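You operate a simulated robot arm through the tools that you are given. There is no shell and no other tool.

You are at the controls of a simulated robot arm. One attempt, no reset.

TASK
Rinse the suds patch off the tub rim with the beaker of water.
Fine: soap dish on to the ledge beside the brown dial first, kept dry, back on the rim after; clear beaker back. Set down upright: clear beaker.
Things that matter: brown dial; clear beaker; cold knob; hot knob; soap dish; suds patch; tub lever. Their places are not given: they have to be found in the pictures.

It is judged by the outcome, as a careful person would: the job done as asked, and still so three seconds after it is handed in. It fails if anything else is knocked over, pushed out of place, dropped, spilled or broken.

THE ROBOT
A 7-joint arm with a two-finger parallel gripper, fixed in place. Base frame: the origin is on the floor under the middle of its stand, x ahead of it, y to its left, z up. Lengths are in mm, angles in degrees, forces in N, time in s.
With the tool pointing down near the work surface it reaches from about 100 to 600 mm from the base axis. Its first joint turns from -66.0 to 66.0 degrees. Payload 1.57 kg.
The TCP is the grasp point between the finger pads, 30 mm short of the fingertips. In the tool frame z runs along the fingers and y along their closing line. Largest opening 80 mm; finger width 17, thickness 12; the body of the gripper, 40 by 82 mm, starts 80 mm behind the TCP.
Orientation is that of the tool frame in the base frame, as [roll, pitch, yaw] about the fixed x, y, z axes, in that order (R = Rz(yaw) Ry(pitch) Rx(roll)). With the fingers straight down and closing along the base's y, the tool's x points along the base's -x, its y along +y and its z along -z.

THE INTERFACE
- The arm moves only by the tool play_rows. Its argument "increments" is a list that holds one entry, the list of rows, each a list of 7 numbers: the shift along the base's x, y, z in mm, then the turn, a rotation vector about the base's x, y, z in rad, then the opening, from 0 (shut) to 1 (fully open). In form: [[[dx, dy, dz, wx, wy, wz, claw], ...]]. A call has 1 to 20 rows; each row is the pose to reach, as a shift and turn from the pose commanded when the call began. A row lasts 0.2 s, in which the tool goes at most 50 mm and 8.6 degrees; a call with a longer step from one row to the next is refused whole, and so is a gripper value outside its range. A pose out of reach is approached as far as the arm can. The call stops where the force on the tool passes 40 N (or 10 N more than at its start, if that is more) or the arm is blocked; 0.2 s more then pass. The fingers move at their own pace (about 72 mm/s each) and stop on an object; they squeeze with about 37 N. The grip force told is the motor's: it shows also when the fingers shut on nothing. Time passes only in rows, and 0.2 s behind the last, so rows that repeat a pose let the fingers close. It gives the time, the measured TCP pose, the force on the tool (base axes), the opening and the grip force at its end, in the units of the frame above (readings bear some noise), with the torque about the TCP (base axes, N m) and any sound that the robot's microphone picked up.
- Cameras (640 x 400 px; columns grow to the right, rows downward): "scene" is fixed at [39.5, 427.9, 1406.9]; the picture's right is [-0.88, -0.47, 0.00], its down [-0.33, 0.62, -0.71] and it looks along [0.34, -0.63, -0.70] (base axes); focal length 348 px, centre (320, 200). "wrist" rides on the gripper at [72, -7, -122] in the tool frame; the picture's right is [0.09, 1.00, 0.00], its down [-0.84, 0.08, -0.54] and it looks along [-0.54, 0.05, 0.84] (tool axes); focal length 238 px, centre (320, 200).
- get_image(camera): a new picture of that camera. It takes no simulated time.
- locate(camera, pixels): for up to 12 pixels [column, row] of the newest picture of that camera ("zoom" is the newest enlarged one), the place [x, y, z] in the base frame of the surface seen there, good to about 3 mm. It takes no simulated time.
- enlarge(camera, box): a new picture of the part [left, top, right, bottom] of that camera's present view, enlarged. It takes no simulated time.
- hand_in(): hands the job in; it is judged then, once.

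Unless the task says otherwise, let go and move clear before handing in.

The tools are called after "Request:" as a command line: name --argument value ..., lists and objects as JSON in quotes. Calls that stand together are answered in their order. play_rows: Moves the arm, as the interface text tells. Its arguments: {"type":"object","properties":{"increments":{"type":"array","items":{"type":"array","items":{"type":"array","items":{"type":"number"}}}}},"required":["increments"]} The other tools are called the same way: get_image (camera) takes a picture; locate (camera, pixels) gives the place of the surface under pixels of a picture; enlarge (camera, box) takes an enlarged picture of a part of a camera's view; hand_in () hands the job in.

At the start:

```text
clock: 0.0
tool_pos: [411.7, -178.2, 846.4]
tcp_rot: [-179.9, 0.0, 179.9]
force: [1.0, 1.0, 0.3]
moment: [0.02, 0.01, -0.01]
opening: 79.8
grasp_force: 0.0
```

scene: 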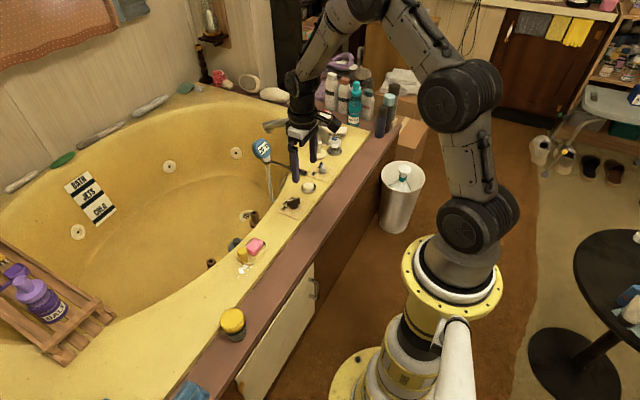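
wrist: 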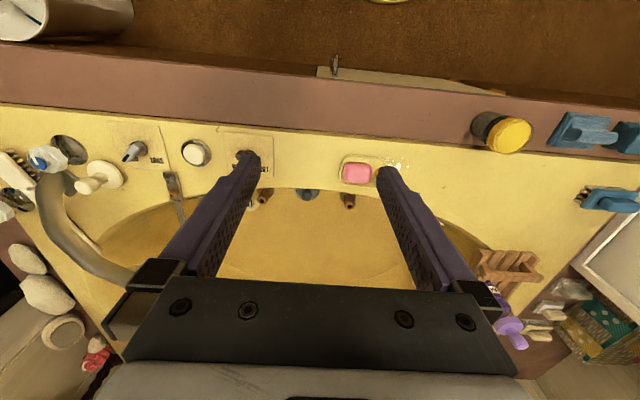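

The scene shows the tub rim with a pink soap near (255,246), knobs near (290,203) and (308,187), and a yellow-lidded jar at (233,322). I'll enlarge these areas to identify things.

Request:
enlarge --camera "scene" --box '[200, 190, 330, 290]'

Request:
enlarge --camera "scene" --box '[240, 110, 370, 220]'

Request:
enlarge --camera "wrist" --box '[0, 100, 240, 260]'

Request:
enlarge --camera "wrist" --box '[230, 100, 540, 260]'

```text
4.00 times, centred on (265, 240) of scene
```

zoom: 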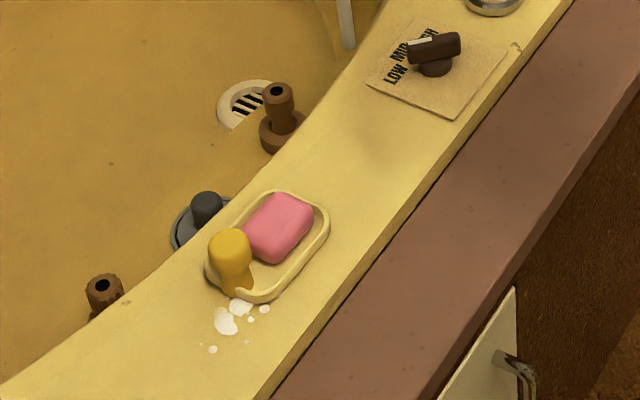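

```text
3.64 times, centred on (305, 165) of scene
```

zoom: 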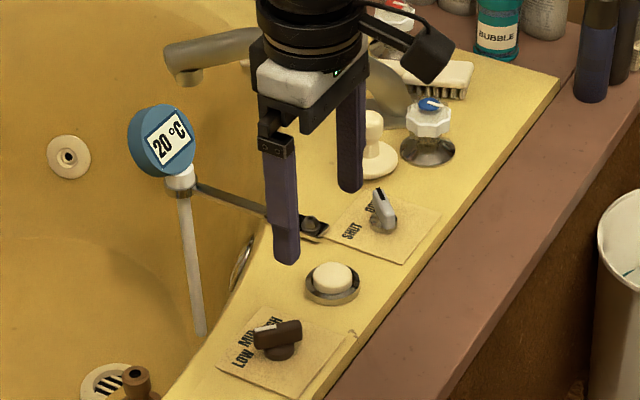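

```text
2.50 times, centred on (120, 180) of wrist
```

zoom: 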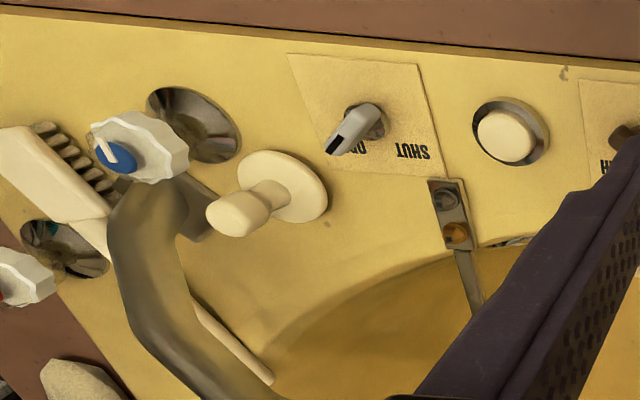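

```text
2.06 times, centred on (385, 180) of wrist
```

zoom: 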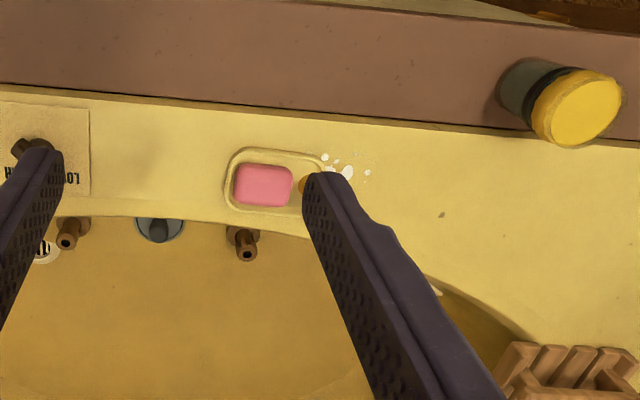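

The soap dish with pink soap and a yellow knob sits next to the white suds; I haven't found the clear beaker yet. I'll enlarge more areas of the scene.

Request:
enlarge --camera "scene" --box '[160, 290, 290, 400]'

Request:
enlarge --camera "scene" --box '[300, 50, 430, 160]'

Request:
enlarge --camera "scene" --box '[170, 50, 330, 150]'

Request:
enlarge --camera "scene" --box '[0, 240, 160, 380]'

Request:
enlarge --camera "wrist" --box '[440, 80, 640, 380]'

Request:
enlarge --camera "scene" --box '[370, 140, 450, 240]'

```text
3.64 times, centred on (225, 345) of scene
```

zoom: 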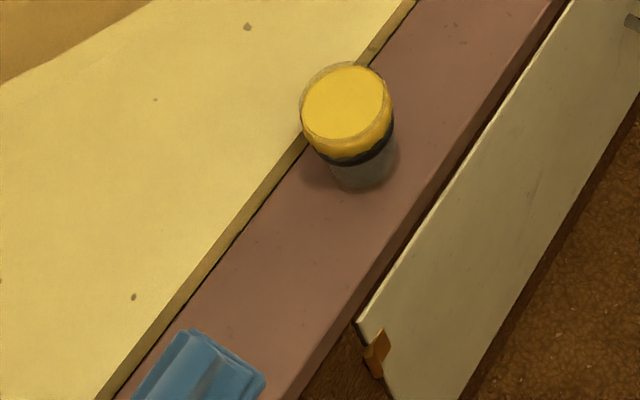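

```text
3.64 times, centred on (365, 105) of scene
```

zoom: 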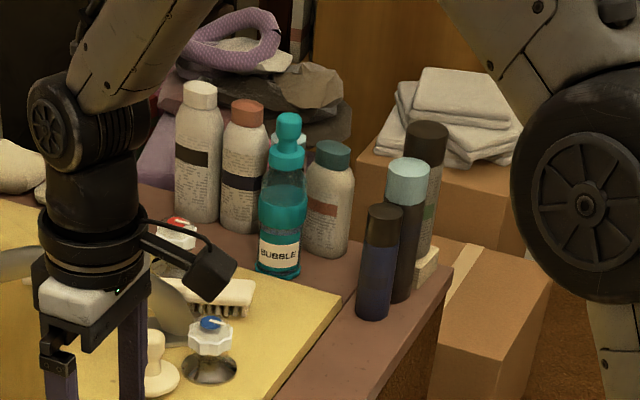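

```text
4.00 times, centred on (250, 100) of scene
```

zoom: 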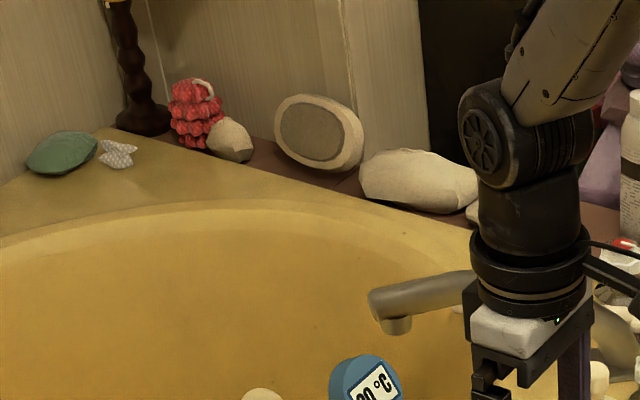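

```text
2.86 times, centred on (80, 310) of scene
```

zoom: 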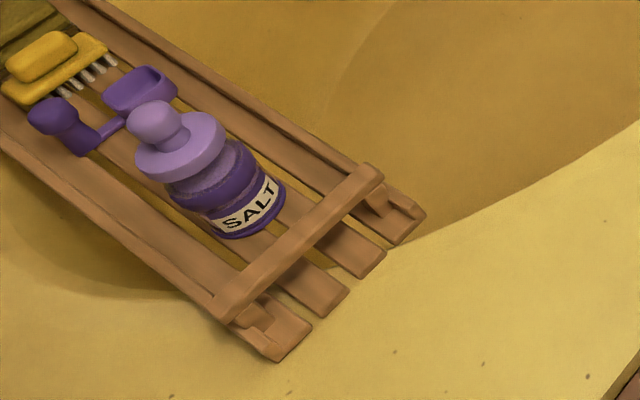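

```text
1.33 times, centred on (540, 230) of wrist
```

zoom: 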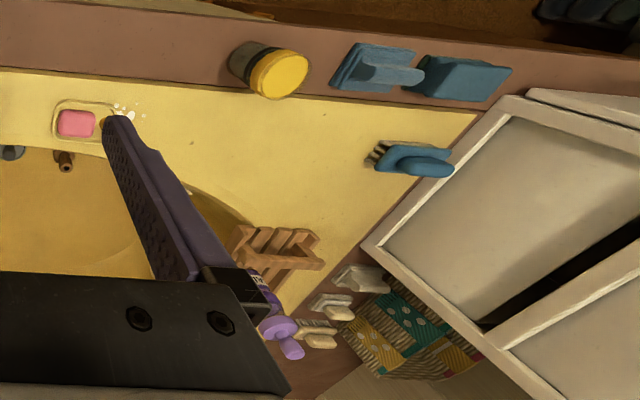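

```text
4.00 times, centred on (410, 190) of scene
```

zoom: 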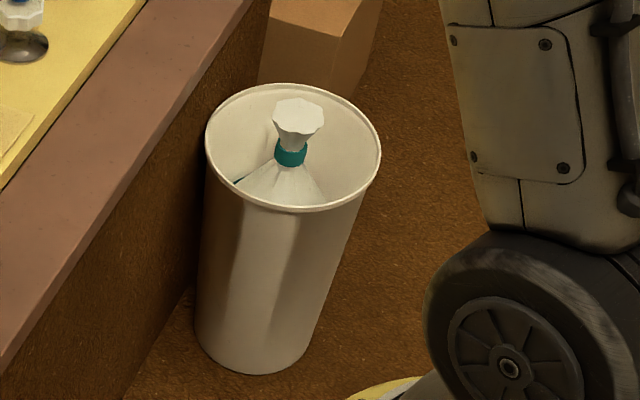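

The only candidate for a clear beaker is the see-through vessel with the yellow top at (233,322). I'll measure positions of the candidates.

Request:
enlarge --camera "scene" --box '[210, 295, 260, 350]'

Request:
locate --camera "scene" --pixels '[[233, 318], [233, 340], [240, 348], [225, 340], [256, 246], [243, 255], [247, 268], [290, 203], [308, 187], [318, 170], [270, 300], [200, 300]]'

Request:
locate --camera "wrist" --pixels '[[508, 135], [483, 125], [500, 118], [355, 172], [397, 165], [400, 140], [300, 150], [450, 170], [450, 130], [195, 153], [135, 150], [100, 180]]'

```text
7.27 times, centred on (235, 322) of scene
```

zoom: 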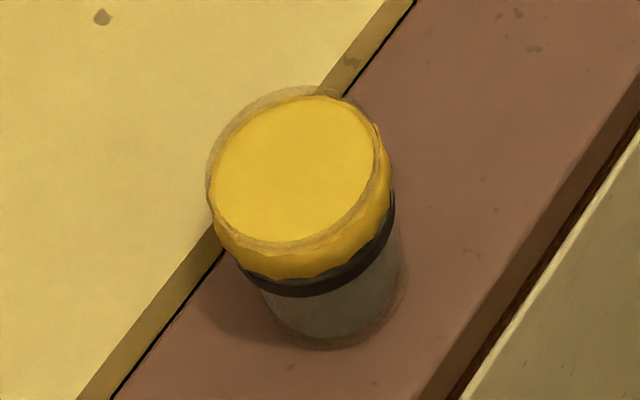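

```text
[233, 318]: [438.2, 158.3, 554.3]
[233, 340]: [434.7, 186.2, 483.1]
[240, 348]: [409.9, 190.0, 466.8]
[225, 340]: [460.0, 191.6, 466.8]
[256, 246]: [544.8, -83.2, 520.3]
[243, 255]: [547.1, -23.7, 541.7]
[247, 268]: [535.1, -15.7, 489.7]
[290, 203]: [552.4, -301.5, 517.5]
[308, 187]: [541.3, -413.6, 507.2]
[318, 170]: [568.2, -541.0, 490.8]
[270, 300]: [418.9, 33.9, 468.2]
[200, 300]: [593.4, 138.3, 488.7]
```

```text
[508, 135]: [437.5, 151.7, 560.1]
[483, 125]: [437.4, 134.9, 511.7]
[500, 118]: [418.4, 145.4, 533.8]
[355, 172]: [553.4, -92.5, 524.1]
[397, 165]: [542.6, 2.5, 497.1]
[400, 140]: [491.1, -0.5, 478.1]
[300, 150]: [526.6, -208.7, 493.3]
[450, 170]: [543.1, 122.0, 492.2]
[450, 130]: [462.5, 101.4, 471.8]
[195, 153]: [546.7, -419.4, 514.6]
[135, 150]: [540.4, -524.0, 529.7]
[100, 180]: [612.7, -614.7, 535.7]
```

The see-through vessel stands at about (437,155), ledge z≈467, rim z≈560; the dish is around (545,-60). I'll bring the wrist camera closer over the dish for a look.

Request:
play_rows --increments '[[[-10, 30, -30, 0, 0, 0, 1], [-20, 60, -60, 0, 0, 0, 1], [-30, 90, -90, 0, 0, 0, 1], [-40, 115, -120, 0, 0, 0, 1], [-40, 118, -150, 0, 0, 0, 1], [-40, 118, -150, 0, 0, 0, 1]]]'

Request:
get_image --camera "wrist"

Request:
get_image --camera "scene"

```text
clock: 1.4
tool_pos: [369.9, -59.8, 695.4]
tcp_rot: [-180.0, -0.1, 179.9]
force: [-0.2, 0.0, -0.1]
moment: [-0.02, 0.0, 0.01]
opening: 80.0
grasp_force: 0.1
```

```text
taken
```

wrist: 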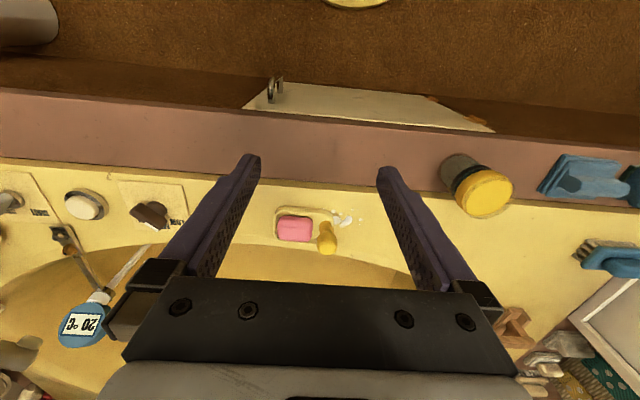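

```text
taken
```

scene: 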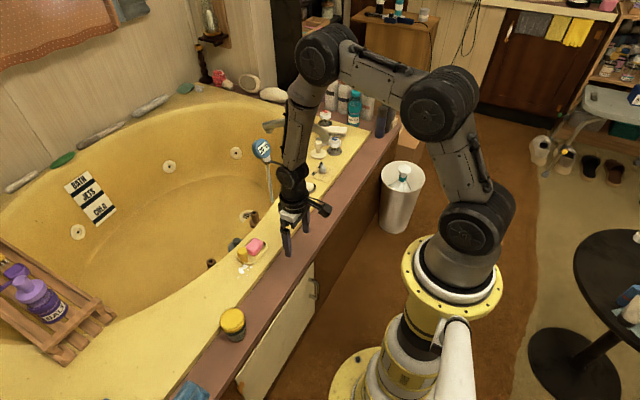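

Request:
enlarge --camera "wrist" --box '[250, 180, 390, 280]'

Request:
locate --camera "zoom" --pixels '[[120, 130], [210, 220], [355, 275], [355, 200], [410, 150], [430, 185], [460, 150], [390, 130], [270, 130], [130, 290], [330, 320], [115, 180]]'

Request:
enlarge --camera "wrist" --box '[420, 130, 540, 230]'

Request:
enlarge --camera "wrist" --box '[60, 160, 220, 260]'

```text
4.00 times, centred on (320, 230) of wrist
```

zoom: 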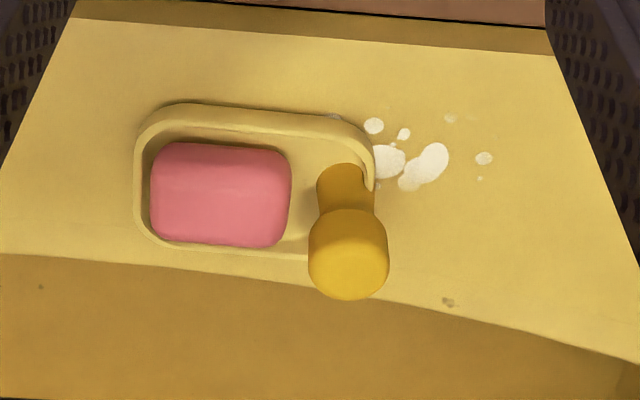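

```text
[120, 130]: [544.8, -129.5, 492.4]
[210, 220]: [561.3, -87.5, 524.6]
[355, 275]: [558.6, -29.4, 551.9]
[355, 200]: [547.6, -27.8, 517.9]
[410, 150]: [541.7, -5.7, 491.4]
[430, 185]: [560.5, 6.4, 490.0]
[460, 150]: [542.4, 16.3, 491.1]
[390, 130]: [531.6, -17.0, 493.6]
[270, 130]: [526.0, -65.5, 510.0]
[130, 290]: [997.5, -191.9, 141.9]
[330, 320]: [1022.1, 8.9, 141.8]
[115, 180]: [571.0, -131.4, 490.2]
```

```text
4.00 times, centred on (480, 180) of wrist
```

zoom: 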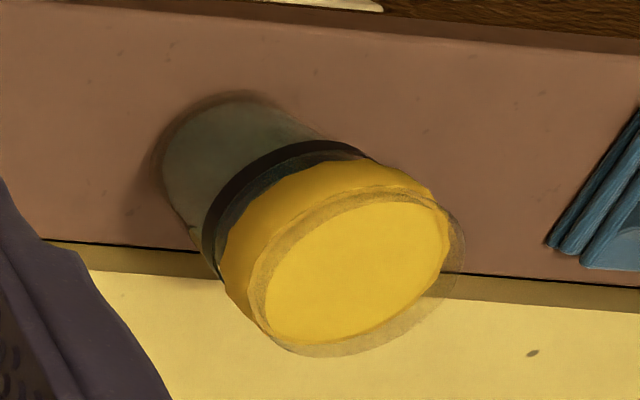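

```text
4.00 times, centred on (140, 210) of wrist
```

zoom: 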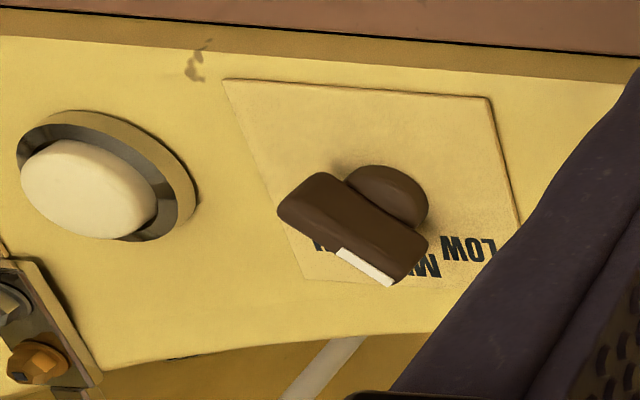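

The dish has an upright yellow knob (zoom 345,250) and the beaker has a dark band and a yellow top whose nature I can't tell. I'll move the wrist camera nearer to the beaker for a closer look.

Request:
play_rows --increments '[[[-10, 40, 0, 0, 0, 0, 1], [-20, 80, 0, 0, 0, 0, 1], [-30, 120, -20, 0, 0, 0, 1], [-40, 160, -40, 0, 0, 0, 1], [-40, 200, -60, 0, 0, 0, 1], [-40, 212, -75, 0, 0, 0, 1], [-40, 212, -75, 0, 0, 0, 1]]]'

Request:
get_image --camera "wrist"

Request:
enlarge --camera "wrist" --box '[240, 130, 400, 280]'

```text
clock: 3.0
tool_pos: [331.1, 150.8, 620.0]
tcp_rot: [-180.0, 0.0, 180.0]
force: [-0.9, 0.1, -0.3]
moment: [-0.03, 0.03, 0.01]
opening: 79.9
grasp_force: 0.0
```

```text
taken
```

wrist: 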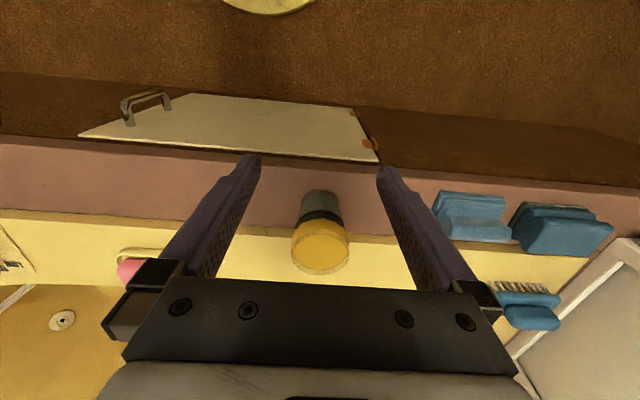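

```text
2.67 times, centred on (320, 205) of wrist
```

zoom: 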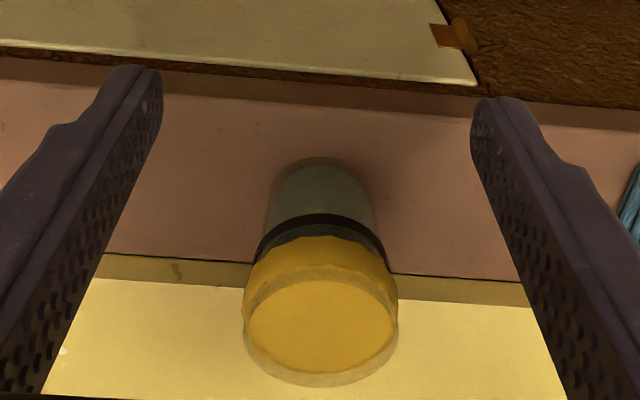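

The wrist zoom shows the yellow disc at (320,325) set within a translucent rim, and a dark band at (320,222). I'll measure heights on it.

Request:
locate --camera "zoom" --pixels '[[320, 325], [320, 290], [320, 355], [320, 372], [255, 325], [390, 325], [320, 258], [320, 240], [320, 222], [320, 195], [320, 172], [320, 160]]'

Request:
enlarge --camera "wrist" --box '[290, 180, 355, 280]'

```text
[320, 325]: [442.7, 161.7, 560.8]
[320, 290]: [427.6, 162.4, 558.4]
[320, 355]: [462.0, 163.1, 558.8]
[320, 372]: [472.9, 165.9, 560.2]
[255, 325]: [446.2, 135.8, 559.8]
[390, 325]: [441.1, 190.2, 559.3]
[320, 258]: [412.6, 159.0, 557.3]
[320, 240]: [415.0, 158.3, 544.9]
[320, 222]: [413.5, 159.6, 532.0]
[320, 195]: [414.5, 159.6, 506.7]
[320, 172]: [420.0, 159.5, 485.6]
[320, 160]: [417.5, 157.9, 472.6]
```

```text
4.00 times, centred on (322, 230) of wrist
```

zoom: 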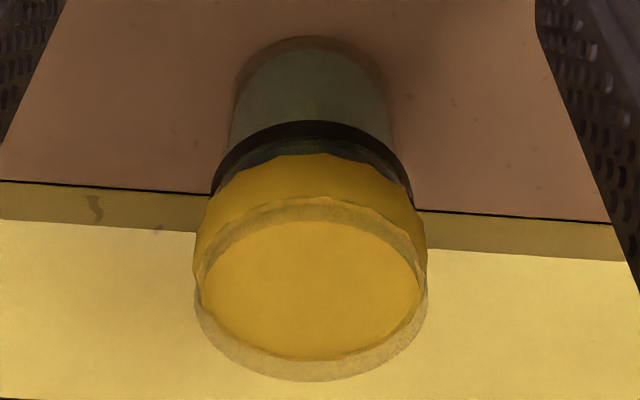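

The beaker is about 58 mm wide, centred near (443,162), with its top at z≈560. I want a straight-down view into its top, so I'll raise slightly and move forward so the camera sits above it.

Request:
play_rows --increments '[[[0, 0, 40, 0, 0, 0, 1], [40, 5, 60, 0, 0, 0, 1], [80, 10, 60, 0, 0, 0, 1], [120, 10, 60, 0, 0, 0, 1], [155, 10, 60, 0, 0, 0, 1], [165, 10, 50, 0, 0, 0, 1], [165, 10, 50, 0, 0, 0, 1]]]'

Request:
get_image --camera "wrist"

Request:
enlarge --camera "wrist" --box '[270, 0, 370, 120]'

```text
clock: 4.6
tool_pos: [495.4, 162.1, 670.5]
tcp_rot: [-180.0, 0.1, 180.0]
force: [-0.1, -0.3, -0.3]
moment: [0.01, 0.06, 0.02]
opening: 80.0
grasp_force: 0.1
```

```text
taken
```

wrist: 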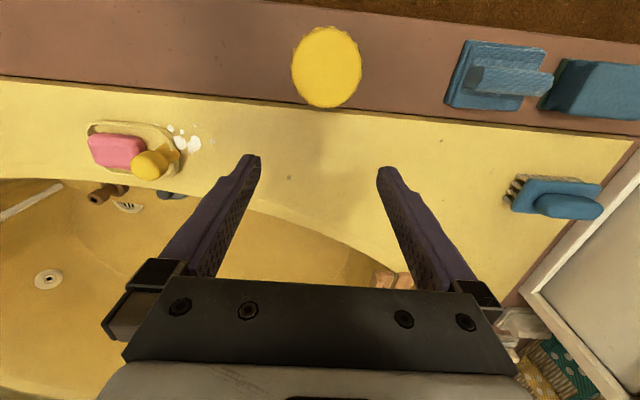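

```text
3.33 times, centred on (320, 60) of wrist
```

zoom: 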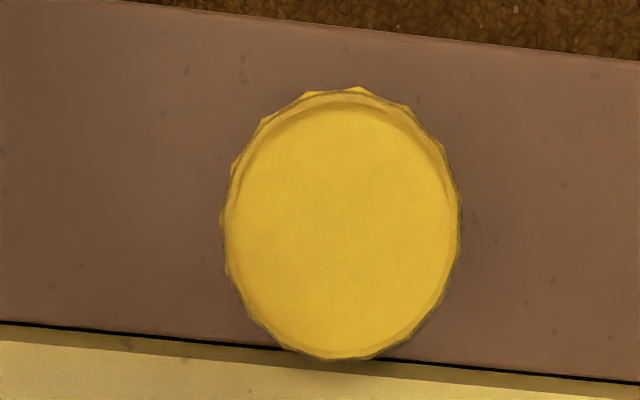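

From above, the yellow faceted disc (327,66) covers the whole beaker top; it may be a lid or the tinted contents, which I'll test gently later. First the soap dish: I'll move the camera in for precise dish geometry.

Request:
play_rows --increments '[[[-20, -40, 0, 0, 0, 0, 1], [-40, -80, 0, 0, 0, 0, 1], [-60, -120, 0, 0, 0, 0, 1], [-70, -165, -10, 0, 0, 0, 1], [-70, -205, -20, 0, 0, 0, 1], [-70, -222, -30, 0, 0, 0, 1], [-70, -222, -30, 0, 0, 0, 1]]]'

Request:
get_image --camera "wrist"

Request:
enlarge --camera "wrist" --box '[250, 170, 390, 280]'

```text
clock: 6.2
tool_pos: [426.0, -61.0, 640.7]
tcp_rot: [180.0, 0.0, -180.0]
force: [-0.3, -0.3, 0.3]
moment: [-0.01, 0.01, 0.02]
opening: 80.1
grasp_force: 0.0
```

```text
taken
```

wrist: 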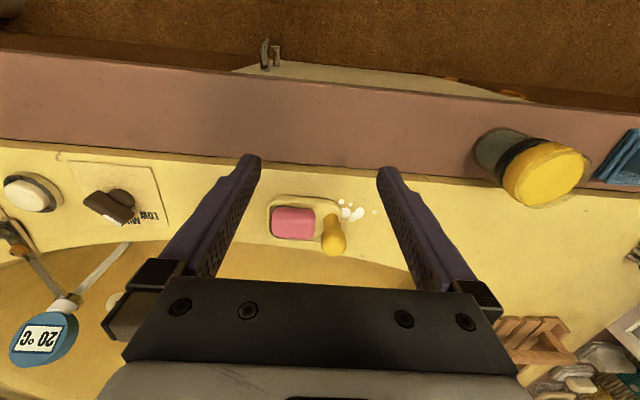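

```text
3.64 times, centred on (320, 225) of wrist
```

zoom: 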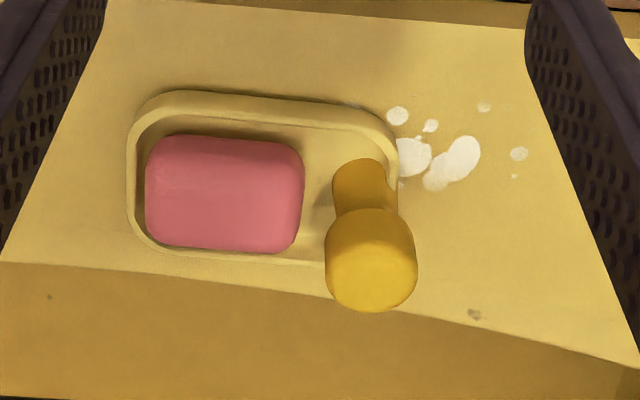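

Request:
locate --camera "zoom" --pixels '[[370, 300], [370, 260], [330, 260], [412, 260], [365, 215], [365, 185], [338, 185], [393, 185], [305, 200], [300, 150], [145, 180], [225, 195]]'

Request:
locate --camera "zoom" --pixels '[[225, 97], [130, 180], [225, 255], [397, 150], [380, 118], [160, 120], [325, 130], [398, 116], [520, 153], [484, 107], [450, 165], [435, 290]]'

Request:
locate --camera "wrist" --pixels '[[100, 120], [100, 100], [100, 80], [60, 110], [108, 205], [120, 195], [30, 195], [320, 130], [320, 155], [320, 95], [200, 140], [60, 75]]'

```text
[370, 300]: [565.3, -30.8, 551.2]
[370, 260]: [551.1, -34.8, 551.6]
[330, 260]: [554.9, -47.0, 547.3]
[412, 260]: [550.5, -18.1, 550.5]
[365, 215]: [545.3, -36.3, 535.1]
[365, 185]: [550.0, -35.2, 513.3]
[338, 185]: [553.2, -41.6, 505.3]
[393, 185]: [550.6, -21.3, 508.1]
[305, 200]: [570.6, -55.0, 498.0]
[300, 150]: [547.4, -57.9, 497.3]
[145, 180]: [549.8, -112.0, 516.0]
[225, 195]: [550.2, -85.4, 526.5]
```

```text
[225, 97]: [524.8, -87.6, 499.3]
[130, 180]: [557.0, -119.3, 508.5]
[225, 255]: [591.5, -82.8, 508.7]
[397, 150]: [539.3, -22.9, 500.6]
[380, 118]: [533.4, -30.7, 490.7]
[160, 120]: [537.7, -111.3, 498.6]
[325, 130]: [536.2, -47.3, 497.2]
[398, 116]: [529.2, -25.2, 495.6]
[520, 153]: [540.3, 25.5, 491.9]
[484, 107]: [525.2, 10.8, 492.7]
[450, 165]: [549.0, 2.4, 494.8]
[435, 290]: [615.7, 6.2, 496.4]
```

```text
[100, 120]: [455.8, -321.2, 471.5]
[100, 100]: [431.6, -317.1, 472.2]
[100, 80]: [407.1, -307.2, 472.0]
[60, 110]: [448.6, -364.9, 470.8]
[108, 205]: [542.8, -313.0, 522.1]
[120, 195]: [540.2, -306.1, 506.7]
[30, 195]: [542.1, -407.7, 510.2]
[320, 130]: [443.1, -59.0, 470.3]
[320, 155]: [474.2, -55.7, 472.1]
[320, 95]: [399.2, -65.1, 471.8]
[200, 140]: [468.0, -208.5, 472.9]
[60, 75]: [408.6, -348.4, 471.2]
```

Knob cap centre measures about (555,-33), top z≈552, soap top z≈527, dish spans roughly x 524–591, y -119…-17. I'll hover above the knob to check alignment, and measure the ledge edges beside the dial.

Request:
locate --camera "wrist" --pixels '[[130, 70], [130, 64], [130, 58], [130, 150], [130, 156], [130, 162], [40, 50], [40, 140], [40, 146], [320, 80], [320, 70], [250, 155]]'

Request:
play_rows --increments '[[[40, 8, 0, 0, 0, 0, 0.8], [80, 16, 0, 0, 0, 0, 0.8], [115, 24, 0, 0, 0, 0, 0.8], [129, 28, -20, 0, 0, 0, 0.8], [129, 28, -40, 0, 0, 0, 0.8], [129, 28, -40, 0, 0, 0, 0.8]]]'

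Request:
get_image --camera "wrist"

Request:
enlarge --camera "wrist" --box '[220, 110, 420, 260]'

Request:
enlarge --camera "scene" --box '[200, 180, 330, 280]'

```text
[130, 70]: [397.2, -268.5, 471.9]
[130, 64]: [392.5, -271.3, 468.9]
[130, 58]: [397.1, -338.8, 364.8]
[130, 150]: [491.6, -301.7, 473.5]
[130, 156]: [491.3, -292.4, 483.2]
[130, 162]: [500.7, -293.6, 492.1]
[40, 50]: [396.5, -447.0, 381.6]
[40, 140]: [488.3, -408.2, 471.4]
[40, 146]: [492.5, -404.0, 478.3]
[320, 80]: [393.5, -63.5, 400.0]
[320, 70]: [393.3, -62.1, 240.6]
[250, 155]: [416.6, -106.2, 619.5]
```

```text
clock: 7.6
tool_pos: [555.1, -34.1, 600.9]
tcp_rot: [180.0, 0.0, 179.9]
force: [-0.7, 0.5, 0.5]
moment: [0.01, -0.03, -0.01]
opening: 63.8
grasp_force: 0.1
```

```text
taken
```

wrist: 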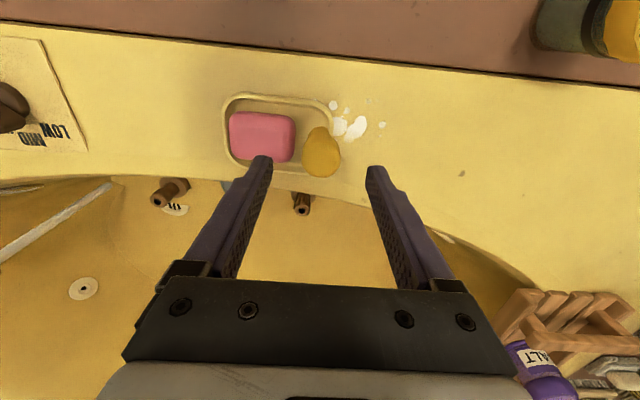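

```text
2.67 times, centred on (320, 185) of wrist
```

zoom: 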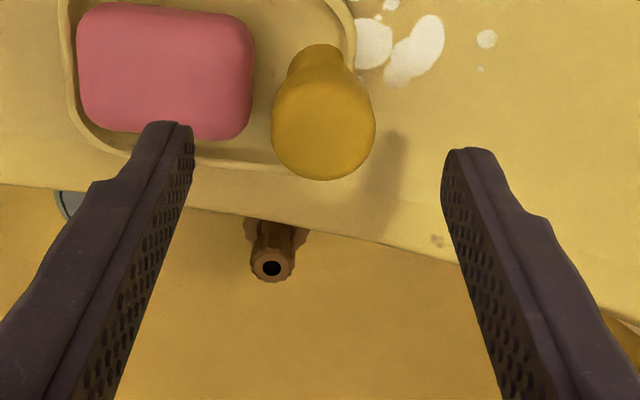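

```text
4.00 times, centred on (265, 230) of scene
```

zoom: 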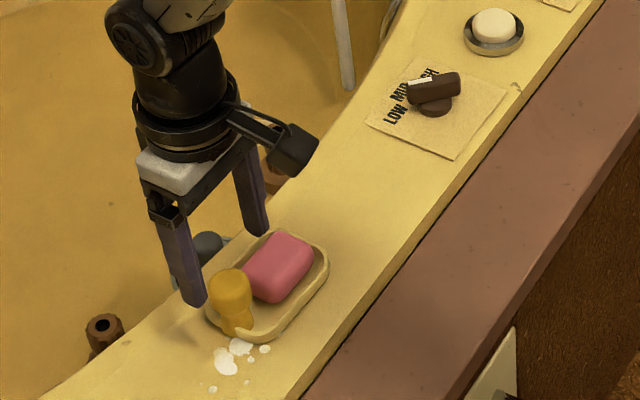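

The knob projects right between the fingertips (zoom 323,130), matching the planned grasp. I'll descend to TCP z≈561 (tips just above the soap) and close on the cap.

Request:
play_rows --increments '[[[0, 1, -20, 0, 0, 0, 0.8], [0, 1, -35, 0, 0, 0, 0.8], [0, 1, -40, 0, 0, 0, 0.8], [0, 1, -40, 0, 0, 0, 0.8], [0, 1, -40, 0, 0, 0, 0.5], [0, 1, -40, 0, 0, 0, 0.2], [0, 1, -40, 0, 0, 0, 0.1], [0, 1, -40, 0, 0, 0, 0.1], [0, 1, -40, 0, 0, 0, 0.1]]]'

Request:
enlarge --camera "wrist" --box '[220, 110, 420, 260]'

Request:
enlarge --camera "scene" --box '[200, 180, 330, 280]'

```text
clock: 9.6
tool_pos: [555.9, -30.9, 561.1]
tcp_rot: [180.0, 0.1, 180.0]
force: [0.2, 0.3, 1.5]
moment: [-0.18, -0.06, 0.0]
opening: 30.7
grasp_force: 37.4
```

```text
2.67 times, centred on (320, 185) of wrist
```

zoom: 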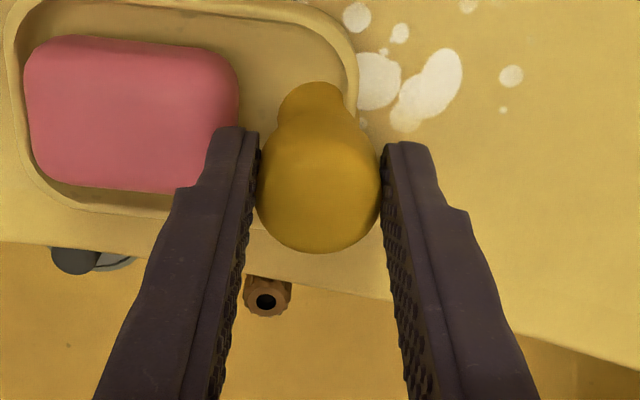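

```text
4.00 times, centred on (265, 230) of scene
```

zoom: 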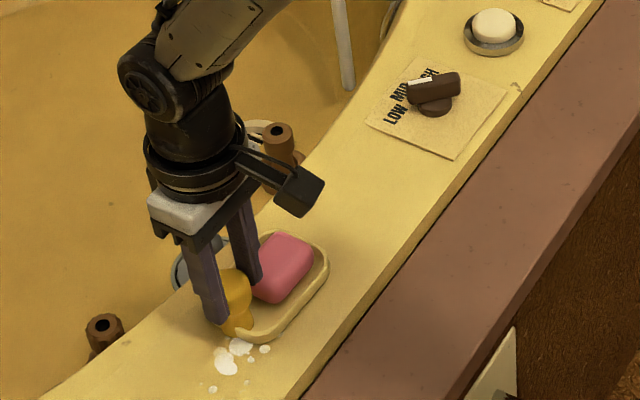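

The fingers closed on the knob at 30.7 mm with 37 N. I'll lift slowly straight up and check the load and that the dish stays level.

Request:
play_rows --increments '[[[0, 2, 5, 0, 0, 0, 0.1], [0, 2, 10, 0, 0, 0, 0.1], [0, 2, 20, 0, 0, 0, 0.1], [0, 2, 30, 0, 0, 0, 0.1], [0, 2, 40, 0, 0, 0, 0.1], [0, 2, 50, 0, 0, 0, 0.1], [0, 2, 50, 0, 0, 0, 0.1]]]'

Request:
get_image --camera "wrist"

Request:
enlarge --camera "scene" --box '[200, 180, 330, 280]'

```text
clock: 11.2
tool_pos: [553.7, -29.0, 611.6]
tcp_rot: [179.9, 0.0, -180.0]
force: [-0.3, 0.2, -2.0]
moment: [0.08, 0.01, 0.0]
opening: 30.5
grasp_force: 36.7
```

```text
taken
```

wrist: 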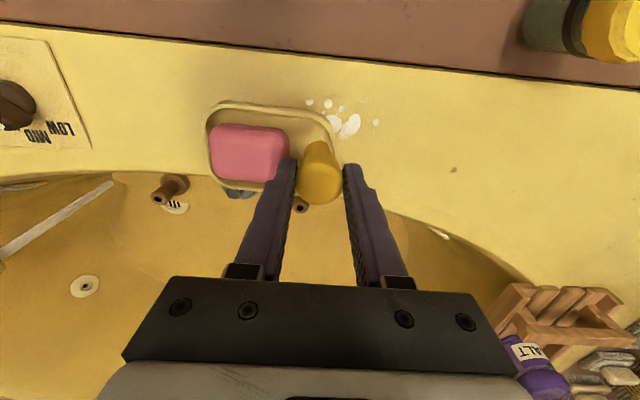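

```text
4.00 times, centred on (265, 230) of scene
```

zoom: 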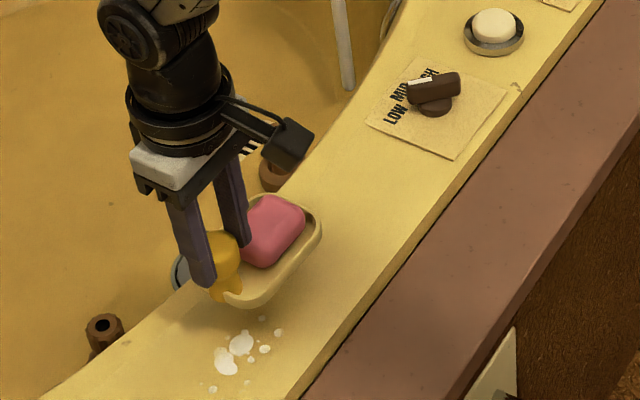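

The dish hangs level from the gripper with the soap in it, and the suds are uncovered at zoom (240,350). I'll carry it back over the ledge and then along to beside the dial, staying high.

Request:
play_rows --increments '[[[-10, 0, 0, 0, 0, 0, 0.1], [-30, 0, 0, 0, 0, 0, 0.1], [-60, -5, 0, 0, 0, 0, 0.1], [-85, -15, 0, 0, 0, 0, 0.1], [-105, -35, 0, 0, 0, 0, 0.1], [-114, -60, 0, 0, 0, 0, 0.1], [-114, -90, 0, 0, 0, 0, 0.1], [-114, -120, 0, 0, 0, 0, 0.1], [-114, -150, 0, 0, 0, 0, 0.1], [-114, -180, 0, 0, 0, 0, 0.1], [-114, -210, 0, 0, 0, 0, 0.1], [-114, -232, 0, 0, 0, 0, 0.1], [-114, -242, 0, 0, 0, 0, 0.1], [-114, -244, 0, 0, 0, 0, 0.1], [-114, -244, 0, 0, 0, 0, 0.1]]]'

Request:
get_image --camera "wrist"

Request:
get_image --camera "scene"

Request:
enlarge --camera "scene" --box '[240, 140, 370, 240]'

```text
clock: 14.4
tool_pos: [441.3, -273.6, 611.0]
tcp_rot: [179.9, 0.0, 180.0]
force: [0.0, 0.1, -0.6]
moment: [0.05, 0.0, 0.0]
opening: 30.6
grasp_force: 36.8
```

```text
taken
```

wrist: 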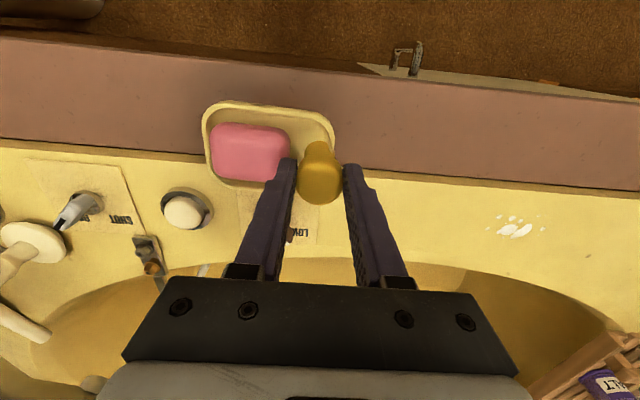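

```text
taken
```

scene: 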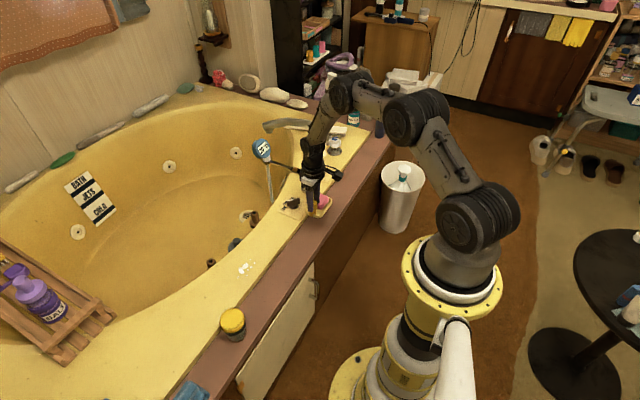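

```text
4.00 times, centred on (305, 190) of scene
```

zoom: 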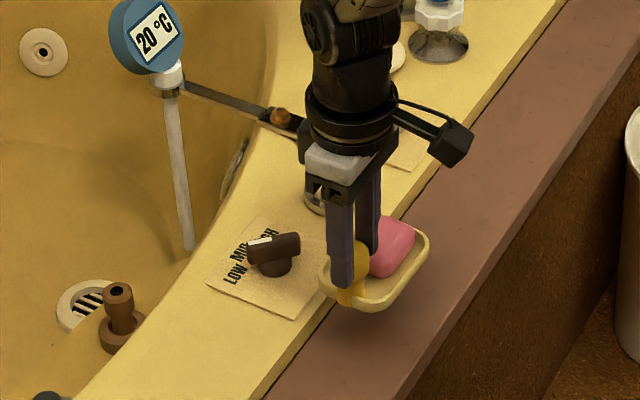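

The dish hovers over the ledge in front of the dial. I'll check its edges against the ledge edges before lowering.

Request:
locate --camera "wrist" --pixels '[[265, 104], [205, 130], [215, 175], [330, 130], [325, 120], [250, 150], [320, 190], [240, 187], [400, 175], [400, 180], [60, 150], [100, 50]]'

Request:
locate --camera "zoom" --pixels '[[335, 290], [390, 300], [425, 240], [380, 310], [405, 225], [325, 265], [270, 240], [500, 230]]'

```text
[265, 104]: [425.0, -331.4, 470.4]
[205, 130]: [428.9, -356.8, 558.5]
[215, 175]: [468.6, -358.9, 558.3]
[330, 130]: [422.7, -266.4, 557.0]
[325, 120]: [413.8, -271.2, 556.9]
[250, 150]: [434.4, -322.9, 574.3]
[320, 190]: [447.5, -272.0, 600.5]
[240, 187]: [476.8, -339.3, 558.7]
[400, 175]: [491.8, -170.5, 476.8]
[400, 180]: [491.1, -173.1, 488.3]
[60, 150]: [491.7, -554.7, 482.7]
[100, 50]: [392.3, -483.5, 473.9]
```

```text
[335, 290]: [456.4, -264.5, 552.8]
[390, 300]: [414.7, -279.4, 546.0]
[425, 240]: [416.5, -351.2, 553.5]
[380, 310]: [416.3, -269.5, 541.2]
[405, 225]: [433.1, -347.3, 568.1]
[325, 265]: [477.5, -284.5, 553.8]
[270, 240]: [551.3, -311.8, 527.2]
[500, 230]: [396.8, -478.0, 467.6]
```

Dish edges span x 409–478, y -360…-260 over a ledge spanning x 393–491, so it fits. I'll lower it about 69 mm with small final steps.

Request:
play_rows --increments '[[[0, 0, -10, 0, 0, 0, 0.1], [0, 0, -25, 0, 0, 0, 0.1], [0, 0, -40, 0, 0, 0, 0.1], [0, 0, -52, 0, 0, 0, 0.1], [0, 0, -60, 0, 0, 0, 0.1], [0, 0, -64, 0, 0, 0, 0.1], [0, 0, -66, 0, 0, 0, 0.1], [0, 0, -67, 0, 0, 0, 0.1], [0, 0, -67, 0, 0, 0, 0.1]]]'

Request:
enlarge --camera "scene" --box '[260, 150, 360, 230]'

```text
clock: 16.4
tool_pos: [441.2, -273.3, 542.4]
tcp_rot: [180.0, 0.0, -179.9]
force: [-0.1, 0.1, -1.1]
moment: [0.03, -0.03, -0.02]
opening: 30.3
grasp_force: 36.8
```

```text
5.00 times, centred on (310, 190) of scene
```

zoom: 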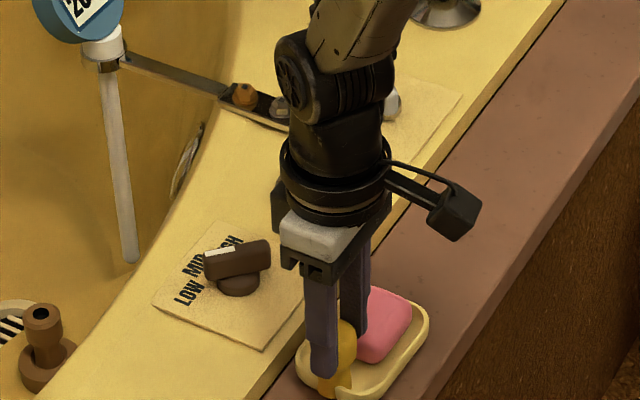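

No contact force yet (-1.1 N at z 542.4). I'll continue down in 1 mm steps.

Request:
play_rows --increments '[[[0, 0, -1, 0, 0, 0, 0.1], [0, 0, -1, 0, 0, 0, 0.1], [0, 0, -2, 0, 0, 0, 0.1], [0, 0, -2, 0, 0, 0, 0.1]]]'

Request:
locate --camera "scene" --pixels '[[330, 215]]'

```text
clock: 17.4
tool_pos: [440.8, -273.7, 541.6]
tcp_rot: [-179.9, 0.0, -180.0]
force: [-0.7, 0.2, -1.5]
moment: [0.07, 0.01, 0.0]
opening: 30.3
grasp_force: 36.6
```

```text
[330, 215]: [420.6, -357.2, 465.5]
```

Still no contact. Two or three more millimetres down in small steps.

Request:
play_rows --increments '[[[0, 0, -1, 0, 0, 0, 0.1], [0, 0, -1, 0, 0, 0, 0.1], [0, 0, -2, 0, 0, 0, 0.1], [0, 0, -2, 0, 0, 0, 0.1]]]'

```text
clock: 18.4
tool_pos: [441.0, -273.7, 540.1]
tcp_rot: [-179.9, 0.1, -179.9]
force: [-2.6, 2.3, 12.3]
moment: [-0.26, 0.7, -0.13]
opening: 30.8
grasp_force: 36.9
```

Force jumped to +12 N, so the dish is on the ledge. I'll ease up 1 mm and open the fingers.

Request:
play_rows --increments '[[[0, 0, 1, 0, 0, 0, 0.1], [0, 0, 1, 0, 0, 0, 0.2], [0, 0, 1, 0, 0, 0, 0.45], [0, 0, 1, 0, 0, 0, 0.6], [0, 0, 1, 0, 0, 0, 0.7], [0, 0, 1, 0, 0, 0, 0.7], [0, 0, 15, 0, 0, 0, 0.7], [0, 0, 40, 0, 0, 0, 0.7], [0, 0, 75, 0, 0, 0, 0.7], [0, 0, 110, 0, 0, 0, 0.7], [0, 0, 110, 0, 0, 0, 0.7]]]'

Request:
get_image --camera "wrist"

Request:
enlarge --camera "scene" --box '[260, 150, 360, 230]'

```text
clock: 20.8
tool_pos: [441.0, -273.1, 650.6]
tcp_rot: [-179.9, -0.1, 180.0]
force: [-0.4, 0.1, 0.2]
moment: [0.03, -0.01, 0.02]
opening: 56.3
grasp_force: 0.0
```

```text
taken
```

wrist: 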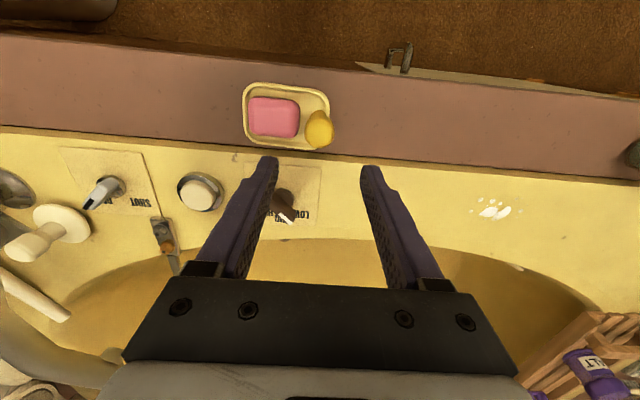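

```text
5.00 times, centred on (310, 190) of scene
```

zoom: 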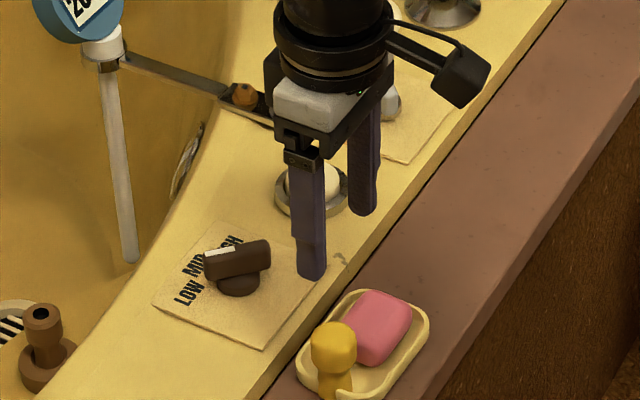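

The dish sits flat on the ledge beside the dial and is released. Next I'll hover over the beaker to centre on it and check whether the yellow top is a lid.

Request:
play_rows --increments '[[[0, 40, 10, 0, 0, 0, 1], [0, 85, 20, 0, 0, 0, 1], [0, 132, 20, 0, 0, 0, 1], [0, 180, 20, 0, 0, 0, 1], [0, 228, 20, 0, 0, 0, 1], [0, 276, 20, 0, 0, 0, 1], [0, 324, 20, 0, 0, 0, 1], [0, 372, 20, 0, 0, 0, 1], [0, 410, 15, 0, 0, 0, 1], [2, 435, 10, 0, 0, 0, 1], [2, 435, 10, 0, 0, 0, 1]]]'

Request:
get_image --camera "wrist"

Request:
enlarge --camera "wrist" --box '[250, 70, 400, 220]'

```text
clock: 23.2
tool_pos: [443.5, 161.3, 659.1]
tcp_rot: [180.0, 0.0, 180.0]
force: [-0.2, -0.1, -0.9]
moment: [-0.01, -0.02, -0.01]
opening: 80.1
grasp_force: 0.0
```

```text
taken
```

wrist: 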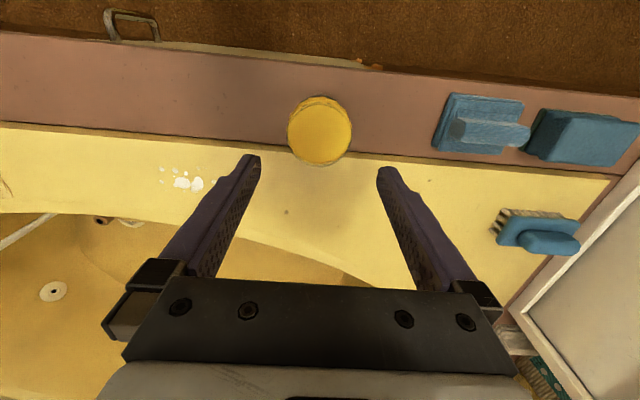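

```text
2.67 times, centred on (325, 145) of wrist
```

zoom: 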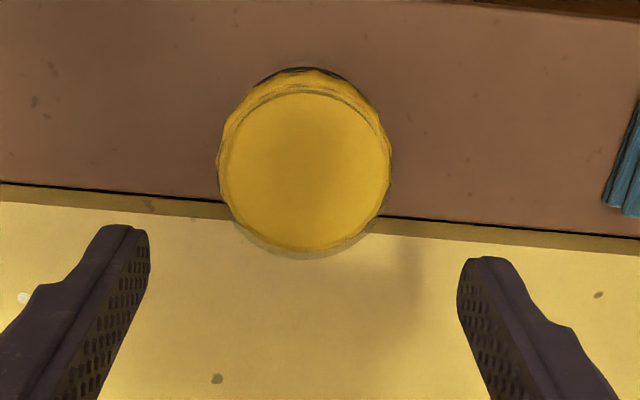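

The yellow disc sits nearly on the expected centre (zoom 303,170). I'll measure its edges.

Request:
locate --camera "zoom" --pixels '[[222, 170], [386, 170], [303, 75], [303, 90], [303, 100], [303, 170], [303, 240], [303, 254], [240, 225], [370, 225], [250, 150], [350, 150]]'

```text
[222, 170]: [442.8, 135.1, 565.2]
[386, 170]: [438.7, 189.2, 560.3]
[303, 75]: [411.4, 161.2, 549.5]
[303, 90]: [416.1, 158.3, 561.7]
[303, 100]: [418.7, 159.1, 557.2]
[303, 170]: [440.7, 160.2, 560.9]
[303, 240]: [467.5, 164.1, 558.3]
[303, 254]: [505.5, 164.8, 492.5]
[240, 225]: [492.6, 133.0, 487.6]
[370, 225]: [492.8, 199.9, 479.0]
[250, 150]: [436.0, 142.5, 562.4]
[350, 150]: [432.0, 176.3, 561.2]
```

The top surface is flat at z≈560 right across, centre ≈(440.5,162), radius ≈28. I'll gently grip just the top 12 mm and lift a few millimetres to learn whether the yellow part is a loose lid or part of the beaker.

Request:
play_rows --increments '[[[-3, 0, -25, 0, 0, 0, 1], [-3, 0, -50, 0, 0, 0, 1], [-3, 0, -70, 0, 0, 0, 1], [-3, 0, -80, 0, 0, 0, 1], [-3, 0, -80, 0, 0, 0, 0.85], [-3, 0, -80, 0, 0, 0, 0.7], [-3, 0, -80, 0, 0, 0, 0.6], [-3, 0, -80, 0, 0, 0, 0.6], [-3, 0, -80, 0, 0, 0, 0.6]]]'

Request:
enlarge --camera "wrist" --box '[220, 90, 420, 240]'

Request:
enlarge --camera "scene" --box '[170, 270, 300, 370]'

```text
clock: 25.2
tool_pos: [439.9, 161.7, 580.4]
tcp_rot: [-179.9, -0.1, 179.9]
force: [0.3, 0.2, -0.1]
moment: [0.02, 0.0, 0.0]
opening: 59.6
grasp_force: 36.9
```

```text
2.67 times, centred on (320, 165) of wrist
```

zoom: 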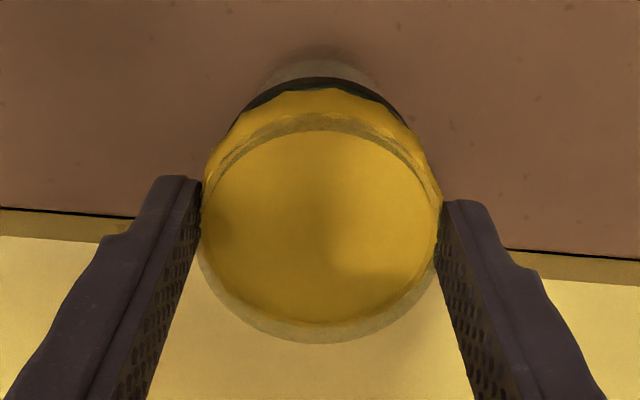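

```text
4.00 times, centred on (235, 320) of scene
```

zoom: 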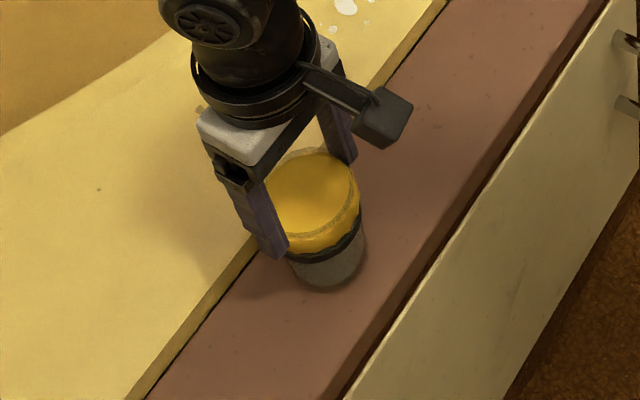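

The fingers stopped at 59.6 mm on the top. I'll lift 8 mm slowly and see what comes along.

Request:
play_rows --increments '[[[0, 0, 2, 0, 0, 0, 0.6], [0, 0, 4, 0, 0, 0, 0.6], [0, 0, 6, 0, 0, 0, 0.6], [0, 0, 8, 0, 0, 0, 0.6], [0, 0, 8, 0, 0, 0, 0.6], [0, 0, 8, 0, 0, 0, 0.6]]]'

Request:
enlarge --camera "wrist" --box '[220, 90, 420, 240]'

Request:
enlarge --camera "scene" --box '[200, 290, 265, 340]'

```text
clock: 26.6
tool_pos: [439.5, 161.8, 587.2]
tcp_rot: [-180.0, 0.0, 180.0]
force: [-0.3, -0.1, -1.5]
moment: [0.02, 0.02, 0.0]
opening: 59.4
grasp_force: 36.7
```

```text
2.67 times, centred on (320, 165) of wrist
```

zoom: 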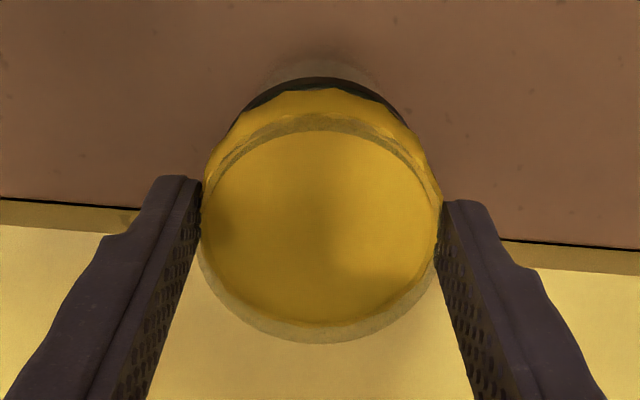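

```text
8.00 times, centred on (232, 315) of scene
```

zoom: 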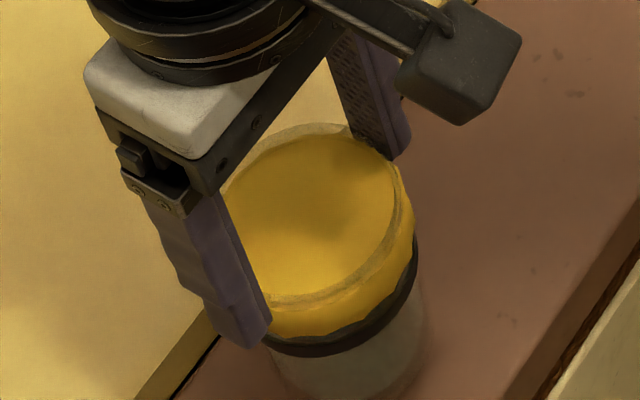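

The whole beaker rose with the gripper (band and base unchanged in the zoom, ~1.5 N load), so the yellow top is part of it, not a loose lid. I'll set it back down in place, release and back off upward to set up a better pouring grip.

Request:
play_rows --increments '[[[0, 0, -3, 0, 0, 0, 0.6], [0, 0, -5, 0, 0, 0, 0.6], [0, 0, -6, 0, 0, 0, 0.6], [0, 0, -7, 0, 0, 0, 0.6], [0, 0, -7.5, 0, 0, 0, 0.6], [0, 0, -7.5, 0, 0, 0, 0.6]]]'

```text
clock: 28.0
tool_pos: [440.8, 161.8, 580.8]
tcp_rot: [179.9, 0.0, 179.9]
force: [0.3, -1.0, -1.7]
moment: [0.02, 0.01, -0.04]
opening: 59.1
grasp_force: 36.9
```

Not yet touching (force -1.7 N). I'll go down a bit more.

Request:
play_rows --increments '[[[0, 0, -0.5, 0, 0, 0, 0.6], [0, 0, -1, 0, 0, 0, 0.6], [0, 0, -1, 0, 0, 0, 0.6]]]'

```text
clock: 28.8
tool_pos: [441.3, 162.6, 579.7]
tcp_rot: [-179.9, 0.0, -180.0]
force: [-3.7, -0.2, 10.1]
moment: [0.04, 0.38, 0.01]
opening: 59.5
grasp_force: 37.5
```

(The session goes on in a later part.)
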